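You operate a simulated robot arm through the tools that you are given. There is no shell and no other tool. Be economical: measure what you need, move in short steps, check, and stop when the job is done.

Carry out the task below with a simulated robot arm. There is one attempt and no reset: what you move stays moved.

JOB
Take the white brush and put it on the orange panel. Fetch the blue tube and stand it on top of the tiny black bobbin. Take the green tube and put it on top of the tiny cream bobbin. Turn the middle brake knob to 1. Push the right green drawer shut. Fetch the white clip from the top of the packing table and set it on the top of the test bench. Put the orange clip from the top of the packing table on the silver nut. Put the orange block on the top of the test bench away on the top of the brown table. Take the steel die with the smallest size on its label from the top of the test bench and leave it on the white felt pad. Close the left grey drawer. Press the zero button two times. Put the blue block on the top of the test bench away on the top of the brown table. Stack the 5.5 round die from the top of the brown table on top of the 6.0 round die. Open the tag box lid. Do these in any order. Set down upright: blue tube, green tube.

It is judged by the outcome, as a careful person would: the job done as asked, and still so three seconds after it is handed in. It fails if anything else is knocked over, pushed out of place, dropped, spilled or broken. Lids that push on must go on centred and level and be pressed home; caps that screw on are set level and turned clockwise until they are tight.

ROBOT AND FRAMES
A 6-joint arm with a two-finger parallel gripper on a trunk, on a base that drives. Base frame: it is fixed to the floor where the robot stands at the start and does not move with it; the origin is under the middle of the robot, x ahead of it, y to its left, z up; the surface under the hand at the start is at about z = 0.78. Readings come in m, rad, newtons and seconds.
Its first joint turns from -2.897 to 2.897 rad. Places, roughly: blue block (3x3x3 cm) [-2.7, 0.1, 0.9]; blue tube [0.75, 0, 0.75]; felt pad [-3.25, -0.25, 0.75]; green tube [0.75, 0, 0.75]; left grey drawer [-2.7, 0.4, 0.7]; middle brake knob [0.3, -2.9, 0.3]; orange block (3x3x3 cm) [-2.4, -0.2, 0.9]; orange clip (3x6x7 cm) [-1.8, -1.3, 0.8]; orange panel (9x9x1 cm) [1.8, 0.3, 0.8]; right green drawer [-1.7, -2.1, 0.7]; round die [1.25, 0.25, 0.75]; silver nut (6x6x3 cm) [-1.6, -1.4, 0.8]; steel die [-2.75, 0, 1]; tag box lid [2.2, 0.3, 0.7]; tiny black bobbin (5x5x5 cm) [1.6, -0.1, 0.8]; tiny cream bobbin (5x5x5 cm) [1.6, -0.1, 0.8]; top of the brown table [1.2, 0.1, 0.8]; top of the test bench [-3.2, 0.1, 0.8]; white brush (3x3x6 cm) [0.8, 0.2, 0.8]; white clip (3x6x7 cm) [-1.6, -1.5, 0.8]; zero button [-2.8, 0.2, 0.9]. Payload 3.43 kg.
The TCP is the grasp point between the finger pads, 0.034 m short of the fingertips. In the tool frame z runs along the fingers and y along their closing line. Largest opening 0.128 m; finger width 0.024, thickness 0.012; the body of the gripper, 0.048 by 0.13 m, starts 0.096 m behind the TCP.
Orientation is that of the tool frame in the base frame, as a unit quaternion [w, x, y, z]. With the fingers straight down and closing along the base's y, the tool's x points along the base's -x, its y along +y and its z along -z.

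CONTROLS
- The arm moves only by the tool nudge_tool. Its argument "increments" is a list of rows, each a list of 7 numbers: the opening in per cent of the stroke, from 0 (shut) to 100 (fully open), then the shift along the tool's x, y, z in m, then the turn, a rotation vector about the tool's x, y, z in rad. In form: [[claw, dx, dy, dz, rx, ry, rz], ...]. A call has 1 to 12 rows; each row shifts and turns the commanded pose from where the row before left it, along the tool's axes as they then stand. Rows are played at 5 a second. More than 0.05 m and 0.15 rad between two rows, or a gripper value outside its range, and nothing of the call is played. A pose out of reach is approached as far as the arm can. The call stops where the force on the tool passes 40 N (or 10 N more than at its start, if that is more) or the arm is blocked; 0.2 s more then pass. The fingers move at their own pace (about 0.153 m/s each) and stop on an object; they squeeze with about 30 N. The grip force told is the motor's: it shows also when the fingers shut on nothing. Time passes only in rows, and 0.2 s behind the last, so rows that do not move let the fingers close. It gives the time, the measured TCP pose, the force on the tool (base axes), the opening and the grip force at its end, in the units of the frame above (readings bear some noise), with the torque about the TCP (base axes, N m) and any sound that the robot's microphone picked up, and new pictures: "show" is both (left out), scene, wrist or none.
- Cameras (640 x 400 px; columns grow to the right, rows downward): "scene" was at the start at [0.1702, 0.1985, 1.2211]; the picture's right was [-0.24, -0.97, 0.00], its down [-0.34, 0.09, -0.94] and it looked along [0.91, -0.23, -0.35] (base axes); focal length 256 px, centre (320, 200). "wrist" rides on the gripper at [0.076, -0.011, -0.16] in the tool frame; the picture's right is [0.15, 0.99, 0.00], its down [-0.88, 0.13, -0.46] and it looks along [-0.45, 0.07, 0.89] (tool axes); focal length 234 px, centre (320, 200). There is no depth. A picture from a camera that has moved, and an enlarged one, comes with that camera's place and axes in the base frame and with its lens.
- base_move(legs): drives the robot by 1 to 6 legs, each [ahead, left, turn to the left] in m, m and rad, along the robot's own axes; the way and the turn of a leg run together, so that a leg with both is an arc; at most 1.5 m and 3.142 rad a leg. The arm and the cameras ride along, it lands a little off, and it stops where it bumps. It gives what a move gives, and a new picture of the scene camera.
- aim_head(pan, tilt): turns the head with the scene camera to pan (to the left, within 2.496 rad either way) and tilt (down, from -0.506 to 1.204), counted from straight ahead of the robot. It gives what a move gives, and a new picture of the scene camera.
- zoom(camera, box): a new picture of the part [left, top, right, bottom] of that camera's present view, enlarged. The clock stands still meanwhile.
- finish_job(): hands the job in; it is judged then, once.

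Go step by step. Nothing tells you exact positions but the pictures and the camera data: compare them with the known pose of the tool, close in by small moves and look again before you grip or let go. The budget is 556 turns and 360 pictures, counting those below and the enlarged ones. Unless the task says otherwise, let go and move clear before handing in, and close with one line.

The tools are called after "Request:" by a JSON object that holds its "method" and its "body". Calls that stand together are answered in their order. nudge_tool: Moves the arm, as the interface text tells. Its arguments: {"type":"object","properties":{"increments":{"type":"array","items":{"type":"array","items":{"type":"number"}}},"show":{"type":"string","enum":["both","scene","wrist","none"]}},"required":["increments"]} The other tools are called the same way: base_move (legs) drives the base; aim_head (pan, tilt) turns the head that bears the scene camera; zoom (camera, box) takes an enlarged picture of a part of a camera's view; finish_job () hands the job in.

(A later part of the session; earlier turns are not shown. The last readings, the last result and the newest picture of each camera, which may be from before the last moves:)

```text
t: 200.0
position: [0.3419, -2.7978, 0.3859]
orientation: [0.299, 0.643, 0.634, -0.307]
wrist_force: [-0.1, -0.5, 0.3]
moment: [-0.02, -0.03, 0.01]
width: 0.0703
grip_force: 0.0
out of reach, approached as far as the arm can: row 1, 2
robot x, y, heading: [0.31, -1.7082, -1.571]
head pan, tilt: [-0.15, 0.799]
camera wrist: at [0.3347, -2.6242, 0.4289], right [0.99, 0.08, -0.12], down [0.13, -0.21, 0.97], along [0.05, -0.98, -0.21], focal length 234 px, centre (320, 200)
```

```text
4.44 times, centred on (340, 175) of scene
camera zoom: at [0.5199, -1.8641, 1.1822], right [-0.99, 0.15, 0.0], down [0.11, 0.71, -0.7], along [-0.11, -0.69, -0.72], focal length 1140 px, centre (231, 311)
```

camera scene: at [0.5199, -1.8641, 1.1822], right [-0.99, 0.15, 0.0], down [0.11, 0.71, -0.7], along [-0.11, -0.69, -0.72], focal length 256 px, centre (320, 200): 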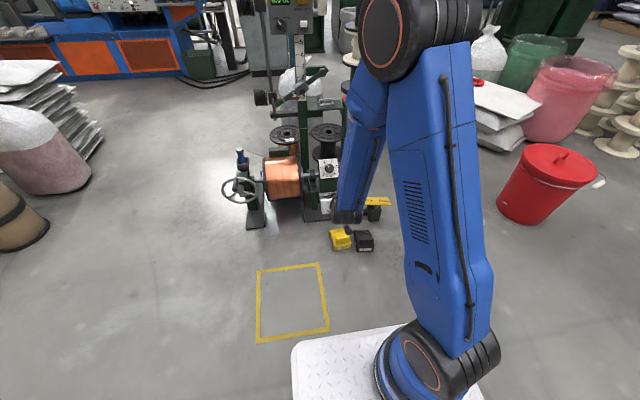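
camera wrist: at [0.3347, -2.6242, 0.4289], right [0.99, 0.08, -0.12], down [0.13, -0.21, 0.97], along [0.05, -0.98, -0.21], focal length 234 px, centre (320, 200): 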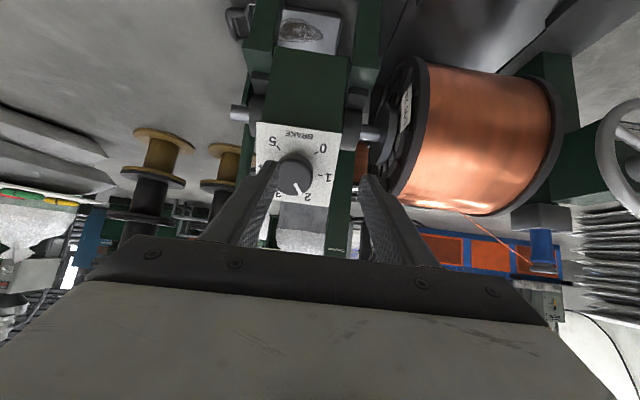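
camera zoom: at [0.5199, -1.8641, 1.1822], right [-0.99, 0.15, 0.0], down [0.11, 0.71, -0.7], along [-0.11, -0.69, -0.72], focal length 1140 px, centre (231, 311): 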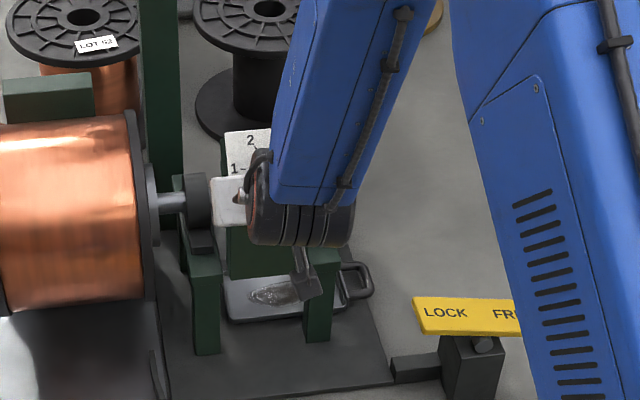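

The wrist has a sideways limit; approaching from a base shifted to −x will give slack. I'll shift the base 0.25 m right and bring the hand back over.

Request:
{"method": "nudge_tool", "body": {"increments": [[55, 0, 0, -0.04, 0, 0, 0], [55, 0, 0, -0.04, 0, 0, 0], [55, 0, 0, 0, 0, 0, 0]], "show": "none"}}

Request:
{"method": "base_move", "body": {"legs": [[0, -0.27, 0]]}}

Request:
{"method": "nudge_tool", "body": {"increments": [[55, 0, 0.045, 0, 0, 0, 0], [55, 0, 0.045, 0, 0, 0, 0], [55, 0, 0.045, 0, 0, 0, 0], [55, 0, 0.045, 0, 0, 0, 0], [55, 0, 0.045, 0, 0, 0, 0], [55, 0, 0, 0, 0, 0, 0]], "show": "wrist"}}

```text
t: 200.8
position: [0.3442, -2.7365, 0.4377]
orientation: [0.301, 0.638, 0.639, -0.307]
wrist_force: [-0.4, -0.1, -0.2]
moment: [0.03, -0.03, 0.01]
width: 0.0703
grip_force: 0.1
robot x, y, heading: [0.313, -1.7039, -1.572]
head pan, tilt: [-0.15, 0.799]
```

```text
t: 202.7
position: [0.0767, -2.7361, 0.4369]
orientation: [0.301, 0.638, 0.639, -0.307]
wrist_force: [0.3, 0.5, 0.6]
moment: [0.04, -0.04, -0.01]
width: 0.0704
grip_force: 0.0
robot x, y, heading: [0.042, -1.7056, -1.571]
head pan, tilt: [-0.15, 0.799]
camera scene: at [0.2525, -1.8638, 1.1822], right [-0.99, 0.15, 0.0], down [0.11, 0.71, -0.7], along [-0.11, -0.69, -0.72], focal length 256 px, centre (320, 200)
```

scene: 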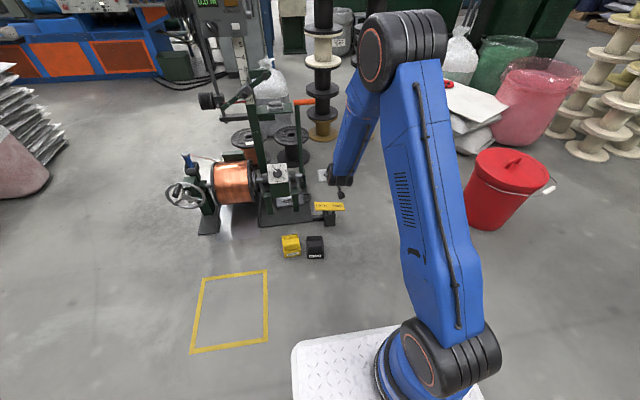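

```text
t: 204.1
position: [0.3011, -2.7358, 0.4357]
orientation: [0.3, 0.638, 0.639, -0.306]
wrist_force: [-0.1, 0.6, 0.0]
moment: [0.02, -0.01, -0.04]
width: 0.0705
grip_force: 0.0
robot x, y, heading: [0.0449, -1.7035, -1.571]
head pan, tilt: [-0.15, 0.799]
camera wrist: at [0.2908, -2.562, 0.4783], right [0.99, 0.09, -0.12], down [0.14, -0.2, 0.97], along [0.06, -0.97, -0.21], focal length 234 px, centre (320, 200)
```

wrist: 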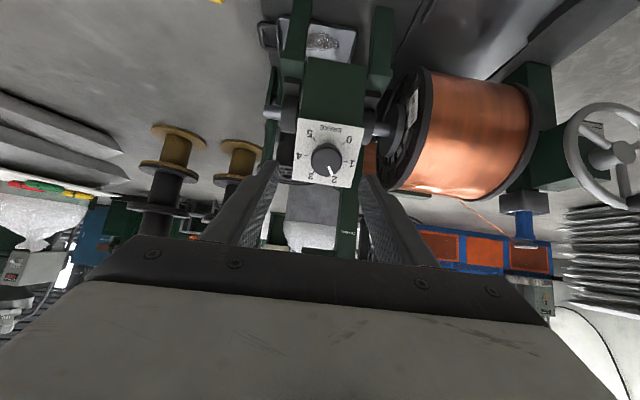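

No limits now. Moving to a 12 cm stand-off exactly in front of the knob.

Request:
{"method": "nudge_tool", "body": {"increments": [[55, -0.0071, 0.004, 0.0298, 0, 0, 0], [55, -0.0071, 0.004, 0.0298, 0, 0, 0], [55, -0.0071, 0.004, 0.0298, 0, 0, 0], [55, 0, 0, 0, 0, 0, 0]], "show": "wrist"}}

Request:
{"method": "zoom", "body": {"camera": "wrist", "box": [240, 100, 420, 230]}}

```text
t: 205.1
position: [0.3135, -2.8198, 0.3954]
orientation: [0.301, 0.638, 0.639, -0.306]
wrist_force: [-0.5, -0.7, -0.8]
moment: [0.04, 0.03, 0.03]
width: 0.0704
grip_force: 0.0
robot x, y, heading: [0.0423, -1.7032, -1.571]
head pan, tilt: [-0.15, 0.799]
camera wrist: at [0.3025, -2.6454, 0.4387], right [0.99, 0.09, -0.12], down [0.14, -0.2, 0.97], along [0.06, -0.97, -0.21], focal length 234 px, centre (320, 200)
```

wrist: 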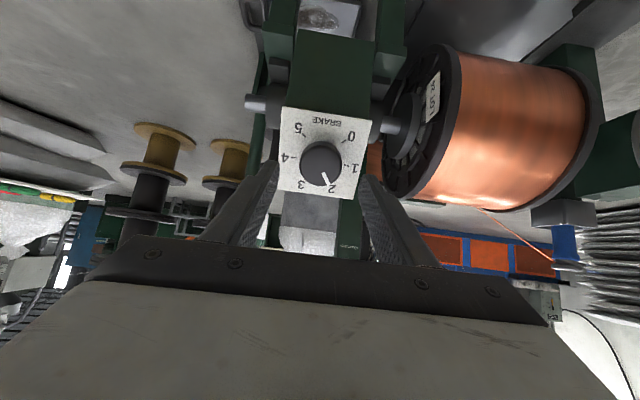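

```text
3.08 times, centred on (330, 165) of wrist
camera zoom: at [0.3025, -2.6454, 0.4387], right [0.99, 0.09, -0.12], down [0.14, -0.2, 0.97], along [0.06, -0.97, -0.21], focal length 720 px, centre (289, 308)
```

zoom: 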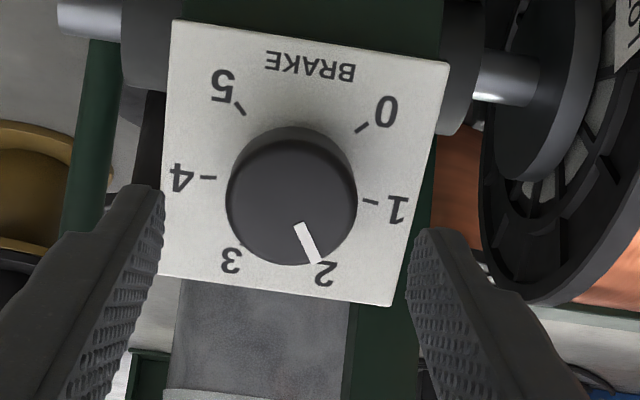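

The knob appears about 7 mm toward the dial's top relative to my axis. Correct and approach partway.

Request:
{"method": "nudge_tool", "body": {"increments": [[55, -0.0075, 0, 0.015, 0, 0, 0], [55, 0, 0, 0.025, 0, 0, 0], [55, 0, 0, 0, 0, 0, 0]], "show": "wrist"}}

Request:
{"method": "zoom", "body": {"camera": "wrist", "box": [240, 100, 420, 230]}}

```text
t: 205.9
position: [0.3137, -2.8562, 0.3769]
orientation: [0.3, 0.639, 0.639, -0.306]
wrist_force: [0.0, 0.0, -0.5]
moment: [0.02, 0.0, 0.02]
width: 0.0704
grip_force: 0.0
robot x, y, heading: [0.0469, -1.703, -1.578]
head pan, tilt: [-0.15, 0.799]
camera wrist: at [0.3025, -2.6816, 0.4188], right [0.99, 0.09, -0.12], down [0.14, -0.2, 0.97], along [0.06, -0.97, -0.21], focal length 234 px, centre (320, 200)
```

wrist: 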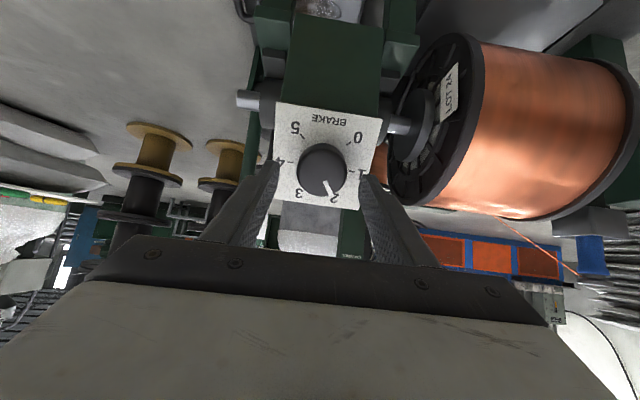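

```text
3.08 times, centred on (330, 165) of wrist
camera zoom: at [0.3025, -2.6816, 0.4188], right [0.99, 0.09, -0.12], down [0.14, -0.2, 0.97], along [0.06, -0.97, -0.21], focal length 720 px, centre (289, 308)
```

zoom: 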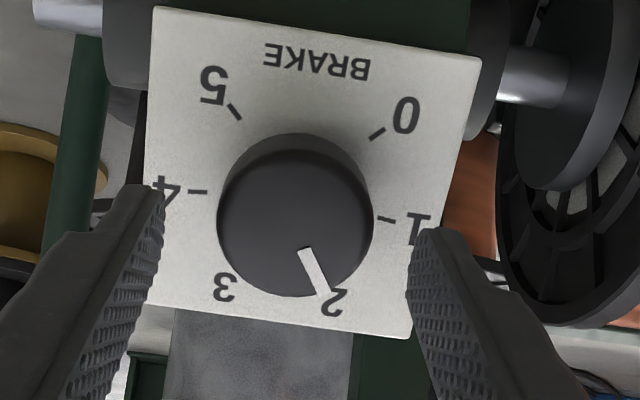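

Centred within 3 mm. Advance and grip the knob.

Request:
{"method": "nudge_tool", "body": {"increments": [[55, 0, 0.0025, 0.016, 0, 0, 0], [55, 0, 0, 0.014, 0, 0, 0], [55, 0, 0, 0, 0, 0, 0], [0, 0, 0, 0, 0, 0, 0], [0, 0, 0, 0, 0, 0, 0], [0, 0, 0, 0, 0, 0, 0]], "show": "wrist"}}

Request:
{"method": "zoom", "body": {"camera": "wrist", "box": [240, 100, 420, 230]}}

```text
t: 207.3
position: [0.314, -2.8781, 0.3569]
orientation: [0.301, 0.638, 0.64, -0.306]
wrist_force: [-11.0, -0.1, -0.7]
moment: [0.02, 0.21, -0.22]
width: 0.0454
grip_force: 44.9
robot x, y, heading: [0.042, -1.7048, -1.571]
head pan, tilt: [-0.15, 0.799]
camera wrist: at [0.3039, -2.7044, 0.4], right [0.99, 0.09, -0.12], down [0.14, -0.2, 0.97], along [0.06, -0.97, -0.21], focal length 234 px, centre (320, 200)
```

wrist: 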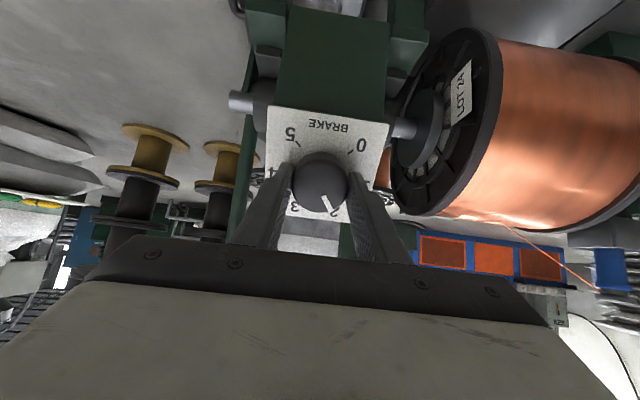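

```text
3.08 times, centred on (330, 165) of wrist
camera zoom: at [0.3039, -2.7044, 0.4], right [0.99, 0.09, -0.12], down [0.14, -0.2, 0.97], along [0.06, -0.97, -0.21], focal length 720 px, centre (289, 308)
```

zoom: 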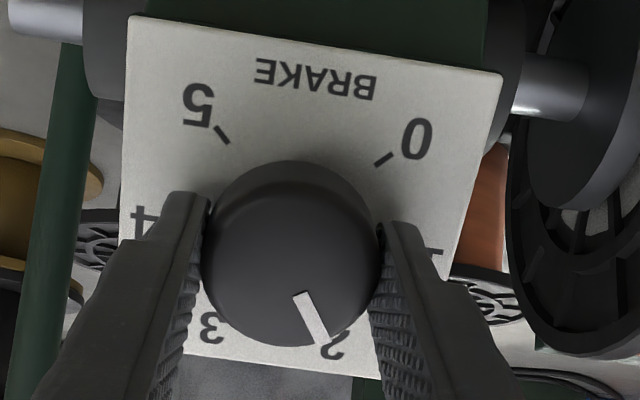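

Gripped. Turning counter-clockwise 54° from 2 toward 1.

Request:
{"method": "nudge_tool", "body": {"increments": [[0, 0, -0.0015, 0, 0, 0, 0], [0, 0, 0, 0, 0, 0, -0.1346], [0, 0, 0, 0, 0, 0, -0.1346], [0, 0, 0, 0, 0, 0, -0.1346], [0, 0, 0, 0, 0, 0, -0.1346], [0, 0, 0, 0, 0, 0, -0.1346], [0, 0, 0, 0, 0, 0, -0.1346], [0, 0, 0, 0, 0, 0, -0.1346], [0, 0, 0, 0, 0, 0, 0]], "show": "wrist"}}

Request:
{"method": "zoom", "body": {"camera": "wrist", "box": [240, 80, 420, 210]}}

```text
t: 209.3
position: [0.3169, -2.8774, 0.3563]
orientation: [0.129, 0.277, 0.86, -0.408]
wrist_force: [38.8, -5.2, -9.6]
moment: [0.08, -0.67, 0.74]
width: 0.0455
grip_force: 44.7
robot x, y, heading: [0.0437, -1.7035, -1.573]
head pan, tilt: [-0.15, 0.799]
camera wrist: at [0.2488, -2.7293, 0.4311], right [0.46, 0.56, -0.69], down [0.79, 0.09, 0.6], along [0.4, -0.82, -0.4], focal length 234 px, centre (320, 200)
```

wrist: 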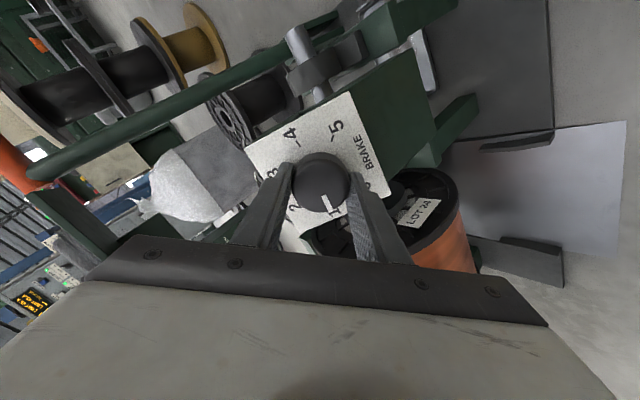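

```text
3.08 times, centred on (330, 145) of wrist
camera zoom: at [0.2488, -2.7293, 0.4311], right [0.46, 0.56, -0.69], down [0.79, 0.09, 0.6], along [0.4, -0.82, -0.4], focal length 720 px, centre (289, 369)
```

zoom: 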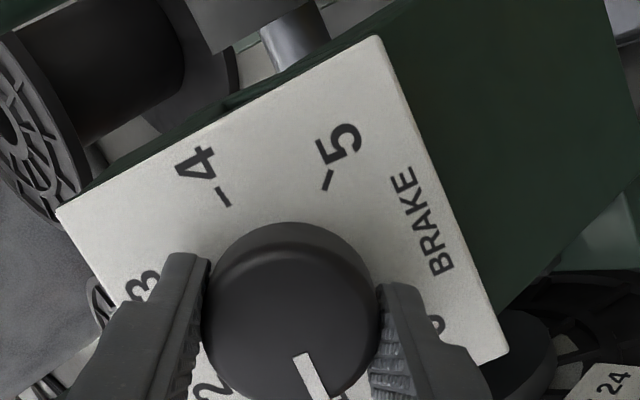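

Turned with the knob held. Release, back off and check the pointer.

Request:
{"method": "nudge_tool", "body": {"increments": [[55, 0, 0, 0, 0, 0, 0], [55, 0, 0, 0, 0, 0, 0], [55, 0, 0, -0.03, 0, 0, 0], [55, 0, 0, -0.04, 0, 0, 0], [55, 0, 0, -0.04, 0, 0, 0], [55, 0, 0, 0, 0, 0, 0]], "show": "none"}}

Request:
{"method": "zoom", "body": {"camera": "wrist", "box": [240, 80, 420, 210]}}

```text
t: 210.7
position: [0.3154, -2.7919, 0.4254]
orientation: [0.13, 0.278, 0.86, -0.408]
wrist_force: [0.6, -0.8, -0.4]
moment: [0.01, 0.04, -0.04]
width: 0.0704
grip_force: 0.1
robot x, y, heading: [0.0458, -1.7065, -1.572]
head pan, tilt: [-0.15, 0.799]
```

```text
3.08 times, centred on (330, 145) of wrist
camera zoom: at [0.2474, -2.6441, 0.5007], right [0.46, 0.56, -0.69], down [0.79, 0.09, 0.6], along [0.4, -0.82, -0.4], focal length 720 px, centre (289, 369)
```

zoom: 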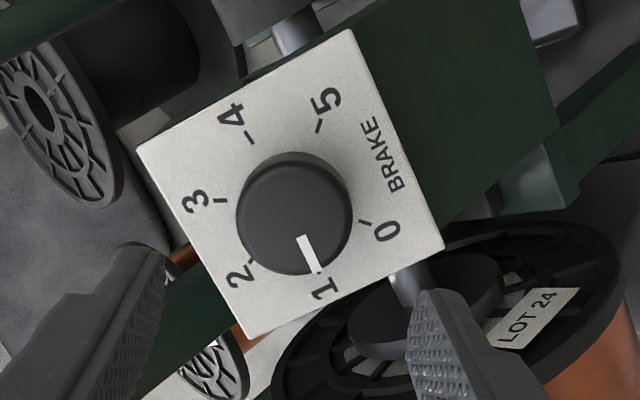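

The pointer is at 1. Retract, straighten the hand, and drive toward the packing table.

Request:
{"method": "nudge_tool", "body": {"increments": [[30, 0, 0, -0.045, 0, 0, 0], [30, 0, 0, -0.045, 0, 0, 0], [30, 0, 0, -0.045, 0, 0, 0], [30, 0, 0, -0.045, 0, 0, 0], [30, 0, 0, -0.045, 0, 0, 0], [30, 0, 0, 0, 0, 0, 0]], "show": "none"}}

Request:
{"method": "base_move", "body": {"legs": [[-0.9, 0, 0], [0, -0.15, 0]]}}

```text
t: 212.1
position: [0.3166, -2.6194, 0.5696]
orientation: [0.129, 0.279, 0.86, -0.408]
wrist_force: [-0.4, -0.4, 0.3]
moment: [0.0, -0.01, -0.01]
width: 0.0384
grip_force: 0.2
robot x, y, heading: [0.0423, -1.7063, -1.57]
head pan, tilt: [-0.15, 0.799]
```

```text
t: 217.8
position: [0.1687, -1.7173, 0.5693]
orientation: [0.129, 0.278, 0.86, -0.408]
wrist_force: [-0.8, 0.2, -0.3]
moment: [0.02, 0.0, 0.02]
width: 0.0383
grip_force: 0.0
robot x, y, heading: [-0.1031, -0.8047, -1.57]
head pan, tilt: [-0.15, 0.799]
camera scene: at [0.1036, -0.9613, 1.1822], right [-0.99, 0.15, 0.0], down [0.11, 0.71, -0.7], along [-0.11, -0.69, -0.72], focal length 256 px, centre (320, 200)
```

scene: 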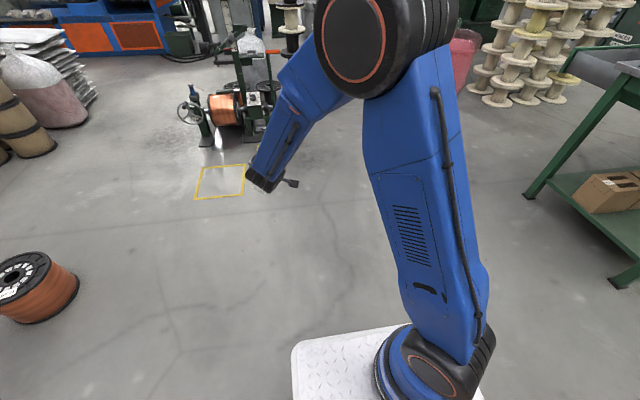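

Request:
{"method": "nudge_tool", "body": {"increments": [[30, 0, 0, 0, -0.0469, 0.0903, 0.0979], [30, 0, 0, 0, -0.0469, 0.0903, 0.0979], [30, 0, 0, 0, -0.0469, 0.0903, 0.0979], [30, 0, 0, 0, -0.0469, 0.0903, 0.0979], [30, 0, 0, 0, -0.0469, 0.0903, 0.0979], [30, 0, 0, 0, -0.0469, 0.0903, 0.0979], [30, 0, 0, 0, -0.0469, 0.0903, 0.0979], [30, 0, 0, 0, -0.0469, 0.0903, 0.0979], [30, 0, 0, 0, -0.0469, 0.0903, 0.0979], [30, 0, 0, 0, 0, 0, 0]], "show": "none"}}

Request:
{"method": "nudge_tool", "body": {"increments": [[30, 0, -0.02, -0.045, 0, 0, 0], [30, 0, -0.02, -0.045, 0, 0, 0], [30, 0, -0.02, -0.045, 0, 0, 0], [30, 0, -0.02, -0.045, 0, 0, 0], [30, 0, -0.02, -0.045, 0, 0, 0], [30, 0, -0.02, -0.045, 0, 0, 0], [30, 0, -0.02, -0.045, 0, 0, 0], [30, 0, -0.02, -0.045, 0, 0, 0], [30, 0, -0.02, -0.045, 0, 0, 0], [30, 0, -0.02, -0.045, 0, 0, 0]], "show": "none"}}

Request:
{"method": "base_move", "body": {"legs": [[0, 0, -1.57]]}}

Request:
{"method": "aim_head", "body": {"pan": 0.3, "tilt": 0.3}}

```text
t: 220.1
position: [0.1685, -1.7172, 0.5691]
orientation: [0.0, 0.708, 0.706, -0.001]
wrist_force: [-0.5, 0.4, -0.3]
moment: [0.0, 0.0, -0.05]
width: 0.0383
grip_force: 0.2
robot x, y, heading: [-0.1097, -0.7997, -1.575]
head pan, tilt: [-0.15, 0.799]
```

```text
t: 222.2
position: [-0.0323, -1.7163, 1.0181]
orientation: [0.001, 0.707, 0.707, -0.001]
wrist_force: [0.7, -0.4, -0.6]
moment: [0.03, -0.02, 0.05]
width: 0.0384
grip_force: 0.1
robot x, y, heading: [-0.1045, -0.7991, -1.572]
head pan, tilt: [-0.15, 0.799]
```

```text
t: 226.5
position: [-1.0175, -0.8579, 1.0188]
orientation: [0.0, 1.0, -0.008, -0.001]
wrist_force: [-0.2, 0.0, 1.1]
moment: [-0.02, -0.02, -0.01]
width: 0.0387
grip_force: 0.1
robot x, y, heading: [-0.1017, -0.8022, 3.129]
head pan, tilt: [-0.15, 0.799]
camera scene: at [-0.2678, -1.0061, 1.1822], right [0.17, 0.99, 0.0], down [0.71, -0.12, -0.7], along [-0.69, 0.12, -0.72], focal length 256 px, centre (320, 200)
```

scene: 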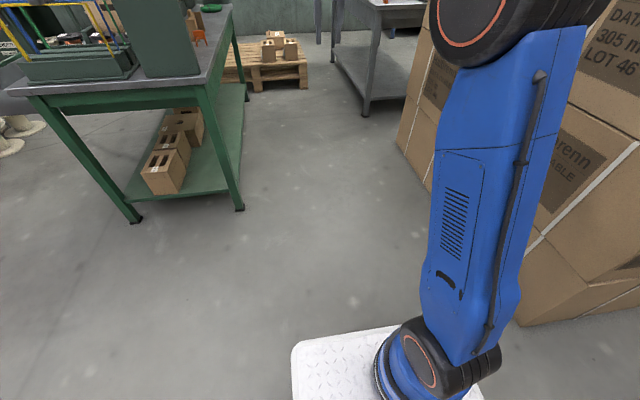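

```text
t: 227.4
position: [-1.0182, -0.8595, 1.0182]
orientation: [0.0, 1.0, -0.009, -0.001]
wrist_force: [0.2, 0.3, -0.1]
moment: [0.0, -0.01, -0.01]
width: 0.0384
grip_force: 0.2
robot x, y, heading: [-0.1044, -0.8027, 3.124]
head pan, tilt: [0.3, 0.3]
camera scene: at [-0.278, -1.0455, 1.2265], right [-0.28, 0.96, 0.0], down [0.28, 0.08, -0.95], along [-0.92, -0.27, -0.3], focal length 256 px, centre (320, 200)
```

scene: 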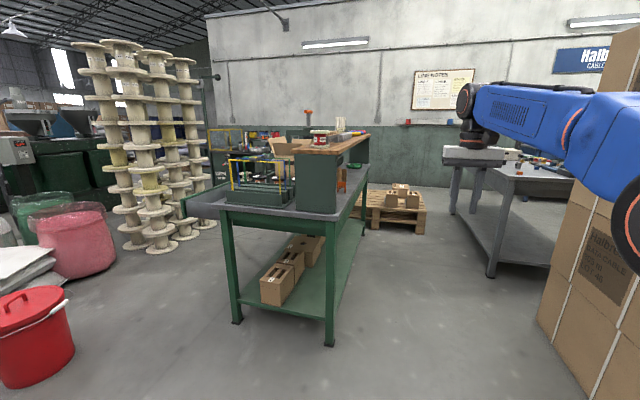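

Request:
{"method": "zoom", "body": {"camera": "scene", "box": [180, 110, 400, 240]}}

Request:
{"method": "zoom", "body": {"camera": "scene", "box": [430, 110, 590, 210]}}

```text
2.91 times, centred on (290, 175) of scene
camera zoom: at [-0.278, -1.0455, 1.2265], right [-0.28, 0.96, 0.0], down [0.28, 0.08, -0.95], along [-0.92, -0.27, -0.3], focal length 746 px, centre (407, 273)
```

zoom: 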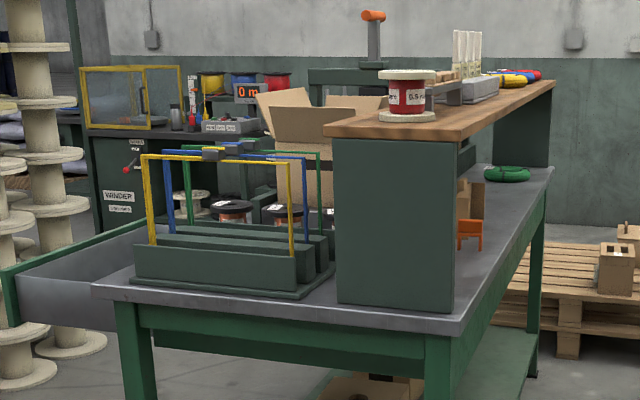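

```text
4.00 times, centred on (510, 160) of scene
camera zoom: at [-0.278, -1.0455, 1.2265], right [-0.28, 0.96, 0.0], down [0.28, 0.08, -0.95], along [-0.92, -0.27, -0.3], focal length 1026 px, centre (-440, 360)
```

zoom: 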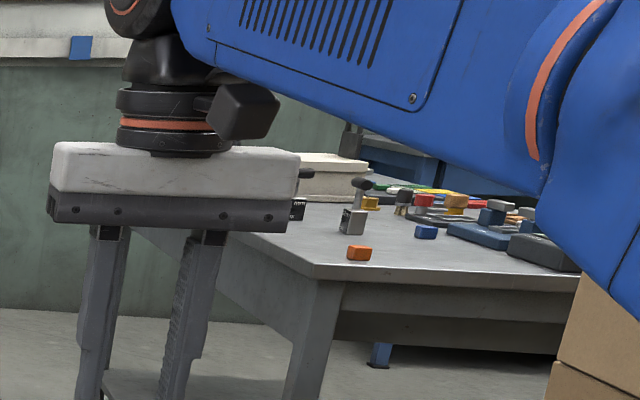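

The packing table has a riser shelf; I'll drive round to its north side to see the items.

Request:
{"method": "base_move", "body": {"legs": [[0, -0.13, 0.015], [1.5, 0, 0], [0, 0, 1.57]]}}

Request:
{"method": "aim_head", "body": {"pan": -0.1, "tilt": 0.6}}

```text
t: 237.6
position: [-2.2909, -1.2558, 1.0193]
orientation: [-0.003, 0.95, 0.312, -0.001]
wrist_force: [-9.8, 33.5, -1.2]
moment: [-2.63, -0.77, -0.11]
width: 0.0201
grip_force: 0.1
robot x, y, heading: [-1.6018, -0.6546, -2.499]
head pan, tilt: [0.3, 0.3]
stopped in leg 3: the force on the tool passed its limit at 77 N (the readings are from after the stop); the commanded pose is now the measured one
camera scene: at [-1.5876, -0.9556, 1.2269], right [-0.81, 0.59, 0.0], down [0.17, 0.24, -0.96], along [-0.56, -0.77, -0.3], focal length 256 px, centre (320, 200)
```

scene: 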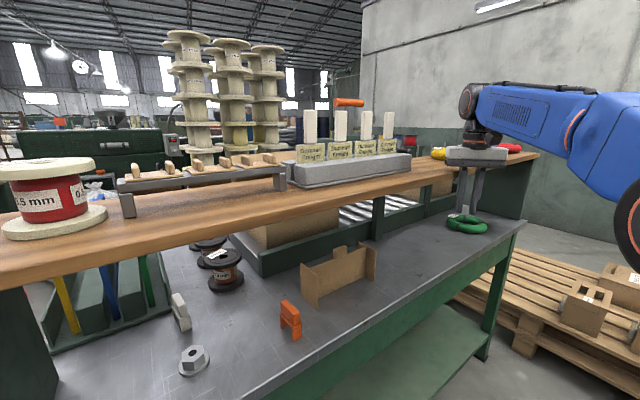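

```text
t: 238.5
position: [-2.2901, -1.2582, 1.0192]
orientation: [-0.003, 0.95, 0.313, -0.001]
wrist_force: [-7.6, 43.5, -4.1]
moment: [-3.43, -0.55, 0.01]
width: 0.0158
grip_force: 0.1
robot x, y, heading: [-1.601, -0.6611, -2.497]
head pan, tilt: [-0.099, 0.6]
camera scene: at [-1.6079, -0.9258, 1.1995], right [-0.52, 0.86, 0.0], down [0.48, 0.29, -0.83], along [-0.71, -0.43, -0.56], focal length 256 px, centre (320, 200)
```

scene: 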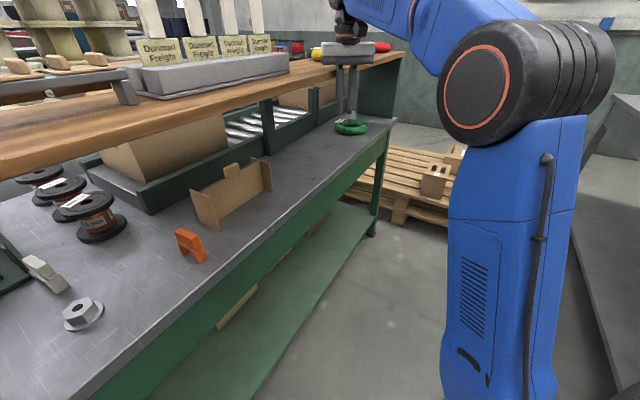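

The hand bumped the shelf edge while turning. I'll turn back slightly, then check nothing moved.

Request:
{"method": "base_move", "body": {"legs": [[0, 0, -0.2]]}}

Request:
{"method": "zoom", "body": {"camera": "scene", "box": [0, 0, 400, 250]}}

```text
t: 239.7
position: [-2.3959, -1.1098, 1.0195]
orientation: [-0.004, 0.976, 0.217, 0.0]
wrist_force: [1.0, 0.2, 0.5]
moment: [-0.01, 0.01, 0.0]
width: 0.0382
grip_force: 0.0
robot x, y, heading: [-1.5985, -0.6581, -2.701]
head pan, tilt: [-0.099, 0.6]
camera scene: at [-1.6612, -0.9204, 1.199], right [-0.34, 0.94, 0.0], down [0.53, 0.19, -0.83], along [-0.78, -0.28, -0.57], focal length 256 px, centre (320, 200)
```

scene: 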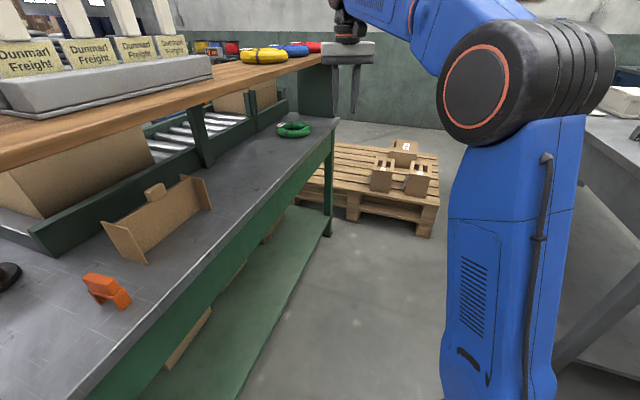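

```text
1.60 times, centred on (200, 125) of scene
camera zoom: at [-1.6612, -0.9204, 1.199], right [-0.34, 0.94, 0.0], down [0.53, 0.19, -0.83], along [-0.78, -0.28, -0.57], focal length 410 px, centre (512, 320)
```

zoom: 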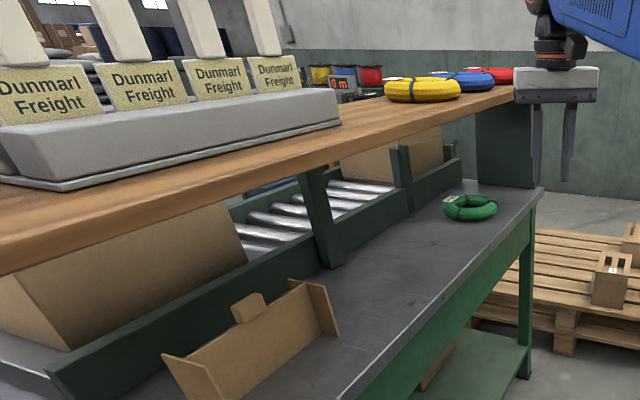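

Nothing disturbed. The objects lie under the riser shelf, open toward the north, so I'll need a near-horizontal reach. First pull the hand in close to the robot before turning to face the table.

Request:
{"method": "nudge_tool", "body": {"increments": [[50, 0.045, 0, 0, 0, 0, 0], [50, 0.045, 0, 0, 0, 0, 0], [50, 0.045, 0, 0, 0, 0, 0], [50, 0.045, 0, 0, 0, 0, 0], [50, 0.045, 0, 0, 0, 0, 0], [50, 0.045, 0, 0, 0, 0, 0], [50, 0.045, 0, 0, 0, 0, 0], [50, 0.045, 0, 0, 0, 0, 0], [50, 0.045, 0, 0, 0, 0, 0]], "show": "none"}}

```text
t: 241.7
position: [-2.0268, -0.9395, 1.0187]
orientation: [-0.003, 0.976, 0.216, -0.001]
wrist_force: [0.3, -0.4, 0.0]
moment: [-0.01, -0.03, -0.03]
width: 0.0639
grip_force: 0.1
robot x, y, heading: [-1.5968, -0.6573, -2.701]
head pan, tilt: [-0.099, 0.6]
```

Request:
{"method": "base_move", "body": {"legs": [[0, -0.15, 0], [0, 0, 1.13]]}}

Request:
{"method": "aim_head", "body": {"pan": -0.15, "tilt": 0.55}}

```text
t: 243.1
position: [-2.0894, -0.813, 1.0199]
orientation: [-0.004, 0.977, 0.214, -0.002]
wrist_force: [0.1, -0.2, 0.1]
moment: [0.01, 0.01, 0.03]
width: 0.064
grip_force: 0.1
robot x, y, heading: [-1.659, -0.5364, -2.703]
head pan, tilt: [-0.099, 0.6]
stopped in leg 1: the robot was blocked; the commanded pose is now the measured one
camera scene: at [-1.7228, -0.7972, 1.1991], right [-0.33, 0.94, 0.0], down [0.53, 0.19, -0.83], along [-0.78, -0.27, -0.56], focal length 256 px, centre (320, 200)
```

scene: 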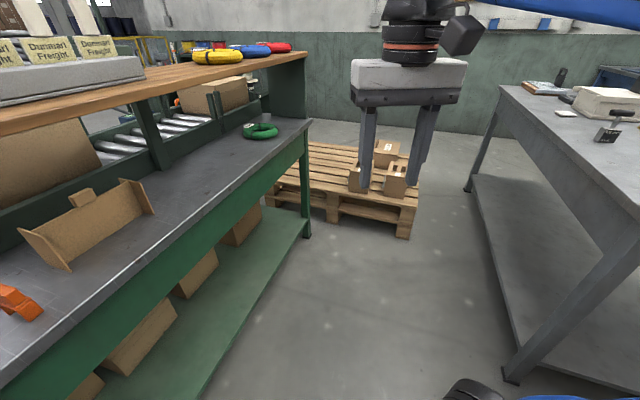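

```text
t: 243.7
position: [-2.0911, -0.8136, 1.0208]
orientation: [-0.003, 0.977, 0.214, -0.002]
wrist_force: [0.6, -0.3, -0.2]
moment: [0.03, -0.03, 0.0]
width: 0.064
grip_force: 0.0
robot x, y, heading: [-1.6598, -0.54, -2.705]
head pan, tilt: [-0.15, 0.55]
camera scene: at [-1.7255, -0.7933, 1.2035], right [-0.28, 0.96, 0.0], down [0.5, 0.15, -0.85], along [-0.82, -0.24, -0.52], focal length 256 px, centre (320, 200)
```

scene: 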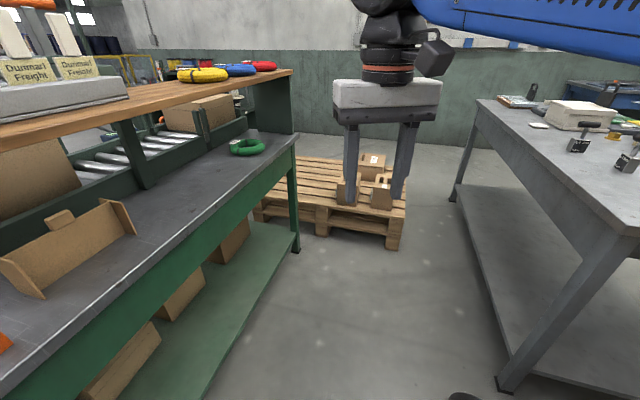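

Request:
{"method": "nudge_tool", "body": {"increments": [[50, 0.04, 0, 0, 0, 0, 0], [50, 0.04, 0, 0, 0, 0, 0], [50, 0.03, 0, 0, 0, 0, 0]], "show": "none"}}

Request:
{"method": "base_move", "body": {"legs": [[0.1, 0.08, 0], [0, 0, 1.13]]}}

```text
t: 244.5
position: [-1.99, -0.7686, 1.02]
orientation: [-0.003, 0.977, 0.214, -0.002]
wrist_force: [-0.7, -0.1, -0.1]
moment: [0.0, -0.01, 0.0]
width: 0.064
grip_force: 0.0
robot x, y, heading: [-1.6609, -0.536, -2.704]
head pan, tilt: [-0.15, 0.55]
```

```text
t: 248.6
position: [-1.6454, -1.049, 1.0186]
orientation: [-0.002, 0.71, 0.704, -0.003]
wrist_force: [-0.5, 0.3, 0.1]
moment: [0.0, 0.04, -0.01]
width: 0.064
grip_force: 0.0
robot x, y, heading: [-1.7174, -0.6543, -1.574]
head pan, tilt: [-0.15, 0.55]
camera scene: at [-1.5105, -0.8189, 1.2036], right [-0.99, 0.15, 0.0], down [0.08, 0.52, -0.85], along [-0.13, -0.84, -0.52], focal length 256 px, centre (320, 200)
```

scene: 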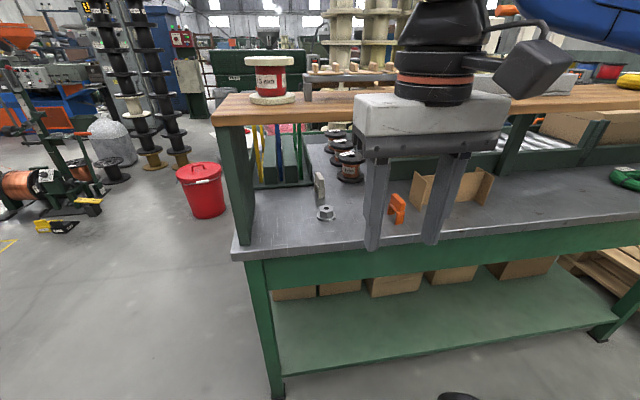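

Request:
{"method": "zoom", "body": {"camera": "scene", "box": [280, 140, 440, 240]}}

Request:
{"method": "zoom", "body": {"camera": "wrist", "box": [0, 0, 640, 400]}}

```text
4.00 times, centred on (360, 190) of scene
camera zoom: at [-1.5105, -0.8189, 1.2036], right [-0.99, 0.15, 0.0], down [0.08, 0.52, -0.85], along [-0.13, -0.84, -0.52], focal length 1026 px, centre (160, 240)
```

zoom: 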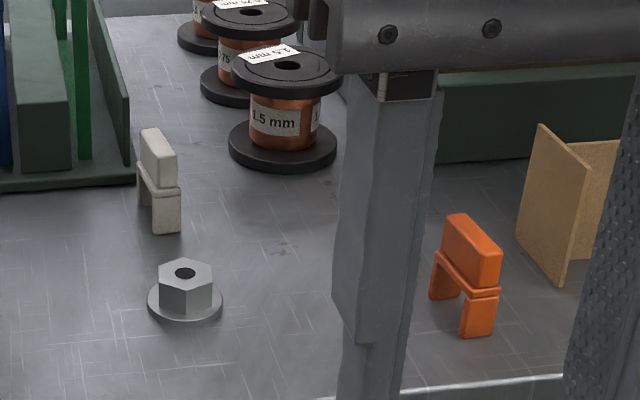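

```text
1.00 times, centred on (320, 200) of wrist (not enlarged: the box is as wide or as high as the picture)
camera zoom: at [-1.6562, -0.9711, 1.1796], right [0.99, 0.14, -0.01], down [0.13, -0.88, 0.46], along [0.06, -0.45, -0.89], focal length 234 px, centre (320, 200)
```

zoom: 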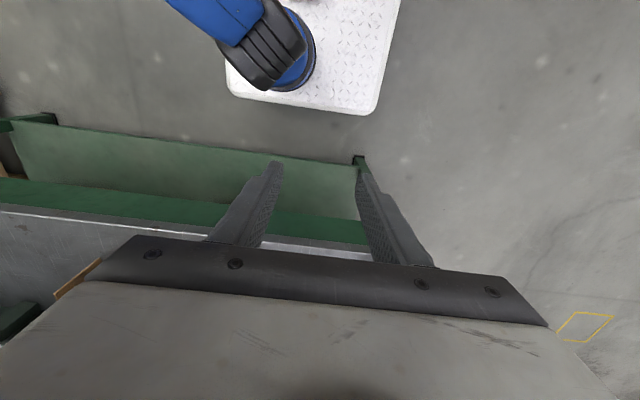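

Request:
{"method": "zoom", "body": {"camera": "scene", "box": [380, 180, 420, 230]}}

Request:
{"method": "zoom", "body": {"camera": "scene", "box": [300, 160, 350, 225]}}

```text
8.00 times, centred on (400, 205) of scene
camera zoom: at [-1.5105, -0.8189, 1.2036], right [-0.99, 0.15, 0.0], down [0.08, 0.52, -0.85], along [-0.13, -0.84, -0.52], focal length 2051 px, centre (-320, 160)
```

zoom: 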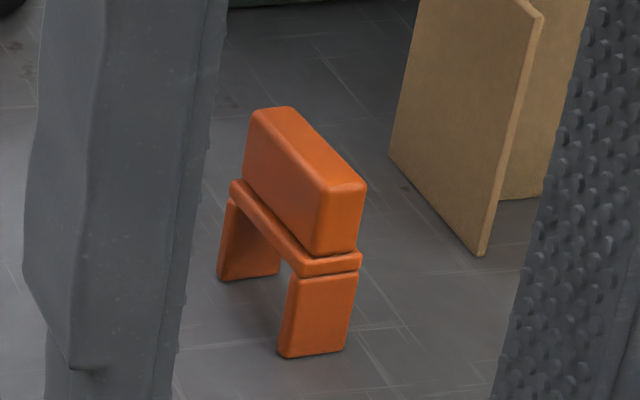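

```text
6.15 times, centred on (325, 192) of scene
camera zoom: at [-1.5105, -0.8189, 1.2036], right [-0.99, 0.15, 0.0], down [0.08, 0.52, -0.85], along [-0.13, -0.84, -0.52], focal length 1578 px, centre (289, 246)
```

zoom: 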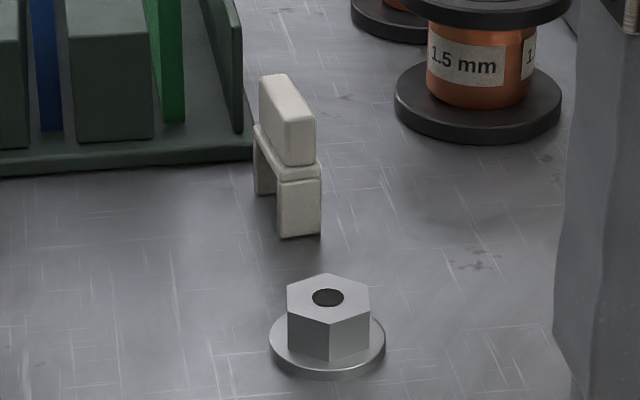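

Request:
{"method": "zoom", "body": {"camera": "scene", "box": [200, 80, 360, 280]}}

```text
2.00 times, centred on (280, 180) of scene
camera zoom: at [-1.5105, -0.8189, 1.2036], right [-0.99, 0.15, 0.0], down [0.08, 0.52, -0.85], along [-0.13, -0.84, -0.52], focal length 513 px, centre (400, 240)
```

zoom: 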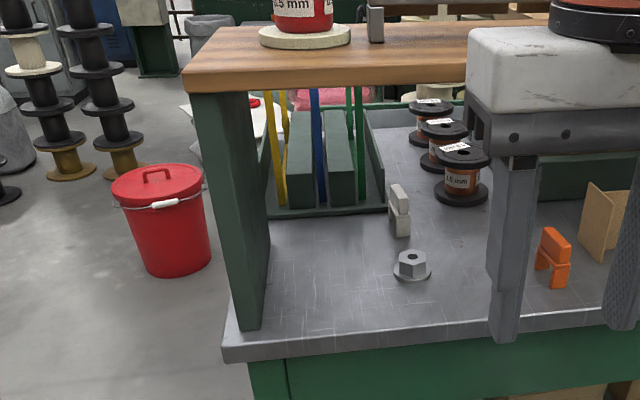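

The shelf underside is at z≈1.08 with its edge at y≈-1.285; the white clip is near (-1.614, -1.49) and must come out before the orange goes on the nut. I'll reposition the base and pitch the hand forward for a near-horizontal reach.

Request:
{"method": "base_move", "body": {"legs": [[-0.2, -0.15, 0]]}}

Request:
{"method": "nudge_tool", "body": {"increments": [[50, -0.045, 0.015, 0.01, 0, 0, 0], [50, -0.045, 0.015, 0.01, 0, 0, 0], [50, -0.045, 0.015, 0.01, 0, 0, 0], [50, -0.045, 0.015, 0.01, 0, 0, 0], [50, 0, 0, 0, 0, -0.1375, 0], [50, 0, 0, 0, 0, -0.1375, 0], [50, 0, 0, 0, 0, -0.1375, 0], [50, 0, 0, 0, 0, -0.1375, 0], [50, 0, 0, 0, 0, -0.1375, 0], [50, 0, 0, 0, 0, -0.1375, 0], [50, 0, 0, 0, 0, -0.1375, 0], [50, 0, 0, 0, 0, -0.1375, 0]], "show": "both"}}

```text
t: 250.1
position: [-1.7496, -0.9261, 1.0214]
orientation: [-0.001, 0.715, 0.699, -0.003]
wrist_force: [-0.2, 0.8, -0.2]
moment: [0.0, -0.02, 0.01]
width: 0.064
grip_force: 0.1
robot x, y, heading: [-1.8151, -0.527, -1.584]
head pan, tilt: [-0.15, 0.55]
stopped in leg 1: the robot was blocked; the commanded pose is now the measured one
camera scene: at [-1.6099, -0.6977, 1.2036], right [-0.99, 0.16, 0.0], down [0.09, 0.52, -0.85], along [-0.14, -0.84, -0.52], focal length 256 px, centre (320, 200)
```

scene: 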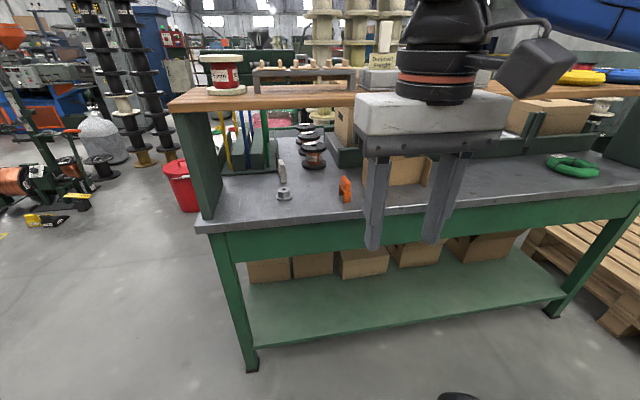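

```text
t: 252.7
position: [-1.6931, -1.1075, 0.9821]
orientation: [0.366, 0.607, 0.596, -0.377]
wrist_force: [-0.4, -0.8, 0.5]
moment: [0.01, -0.01, 0.0]
width: 0.0639
grip_force: 0.1
robot x, y, heading: [-1.813, -0.5302, -1.586]
head pan, tilt: [-0.15, 0.55]
camera scene: at [-1.6099, -0.6977, 1.2036], right [-0.99, 0.16, 0.0], down [0.09, 0.52, -0.85], along [-0.14, -0.84, -0.52], focal length 256 px, centre (320, 200)
camera wrist: at [-1.7017, -0.9279, 0.9849], right [0.99, 0.04, -0.14], down [0.13, 0.01, 0.99], along [0.04, -1.0, 0.0], focal length 234 px, centre (320, 200)
```

scene: 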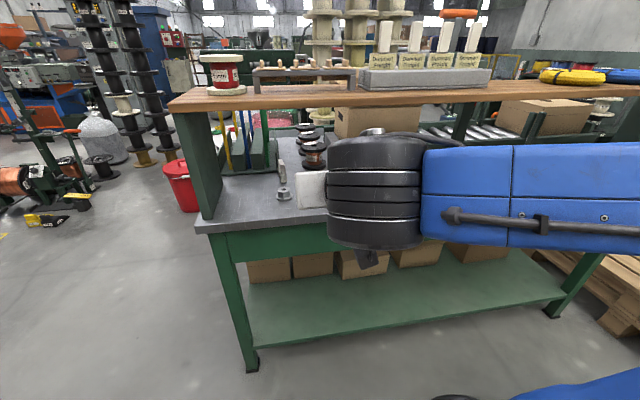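
wrist: 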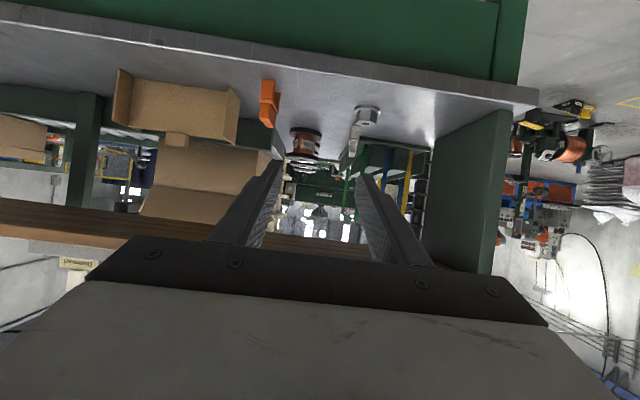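

Good pose: the wrist camera looks level under the shelf. I'll enlarge to measure the white clip and nut.

Request:
{"method": "zoom", "body": {"camera": "wrist", "box": [240, 70, 420, 180]}}

Request:
{"method": "zoom", "body": {"camera": "scene", "box": [250, 120, 370, 220]}}

```text
3.56 times, centred on (330, 125) of wrist
camera zoom: at [-1.7017, -0.9279, 0.9849], right [0.99, 0.04, -0.14], down [0.13, 0.01, 0.99], along [0.04, -1.0, 0.0], focal length 833 px, centre (284, 467)
```

zoom: 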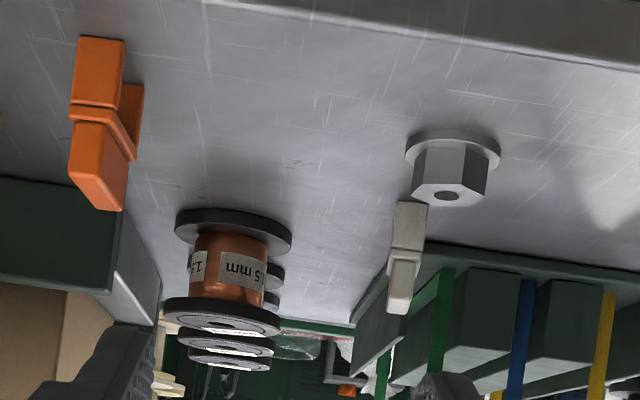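

```text
4.00 times, centred on (310, 170) of scene
camera zoom: at [-1.6099, -0.6977, 1.2036], right [-0.99, 0.16, 0.0], down [0.09, 0.52, -0.85], along [-0.14, -0.84, -0.52], focal length 1026 px, centre (360, 320)
```

zoom: 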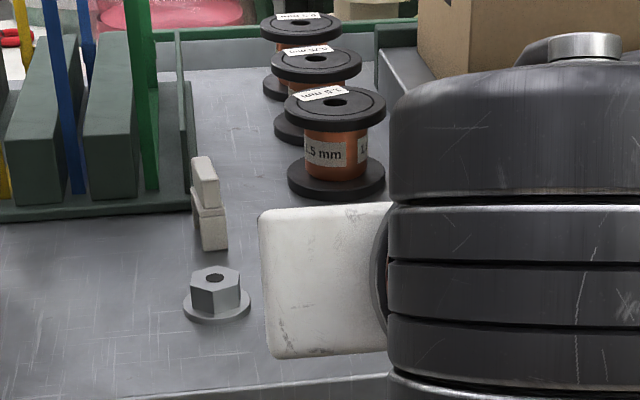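

White clip centre is about (-1.619, -1.476), turned ~7°. I'll yaw the hand to match and move to a pre-grasp point above the nut.

Request:
{"method": "nudge_tool", "body": {"increments": [[50, 0, 0, 0, -0.125, 0, -0.063], [50, -0.0101, 0.0052, 0.0448, 0, 0, 0], [50, -0.0101, 0.0052, 0.0448, 0, 0, 0], [50, -0.0101, 0.0052, 0.0448, 0, 0, 0], [50, -0.0101, 0.0052, 0.0448, 0, 0, 0], [50, -0.0101, 0.0052, 0.0448, 0, 0, 0], [50, -0.0101, 0.0052, 0.0448, 0, 0, 0], [50, 0, 0, 0, 0, 0, 0]], "show": "both"}}

```text
t: 254.5
position: [-1.6331, -1.3698, 0.9123]
orientation: [0.389, 0.566, 0.637, -0.35]
wrist_force: [-0.1, -0.1, -0.1]
moment: [-0.03, 0.0, -0.02]
width: 0.0641
grip_force: 0.1
robot x, y, heading: [-1.8208, -0.5268, -1.587]
head pan, tilt: [-0.15, 0.55]
camera scene: at [-1.6098, -0.6977, 1.2036], right [-0.99, 0.16, 0.0], down [0.09, 0.52, -0.85], along [-0.14, -0.84, -0.52], focal length 256 px, centre (320, 200)
camera wrist: at [-1.6647, -1.1931, 0.9171], right [0.97, 0.18, -0.14], down [0.13, 0.02, 0.99], along [0.18, -0.98, 0.0], focal length 234 px, centre (320, 200)
```

scene: 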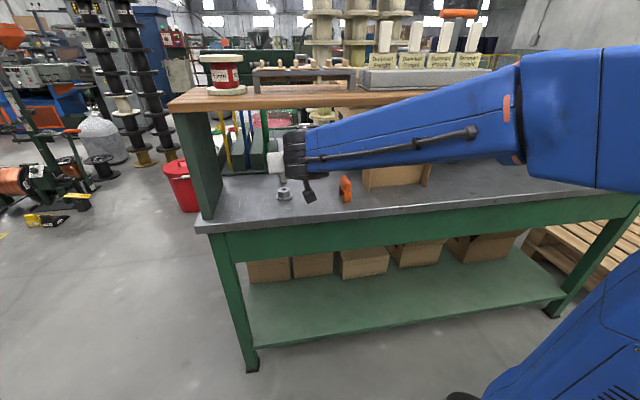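
wrist: 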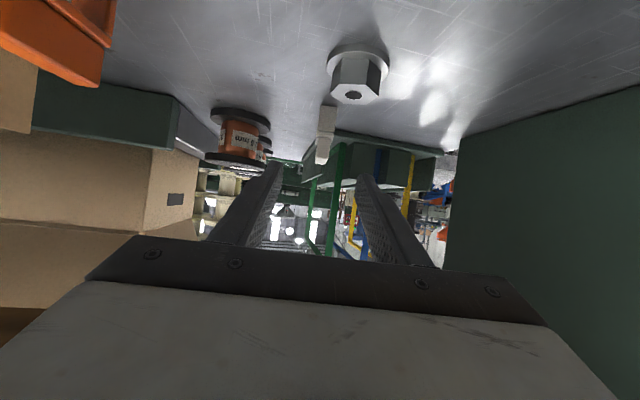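

Request:
{"method": "zoom", "body": {"camera": "wrist", "box": [240, 30, 420, 190]}}

```text
2.50 times, centred on (330, 110) of wrist
camera zoom: at [-1.6647, -1.1931, 0.9171], right [0.97, 0.18, -0.14], down [0.13, 0.02, 0.99], along [0.18, -0.98, 0.0], focal length 585 px, centre (295, 425)
```

zoom: 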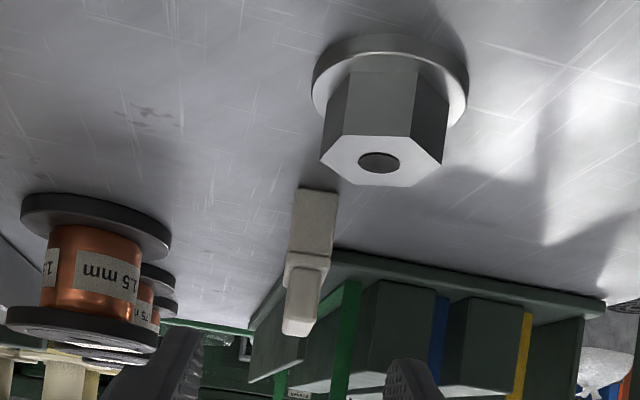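

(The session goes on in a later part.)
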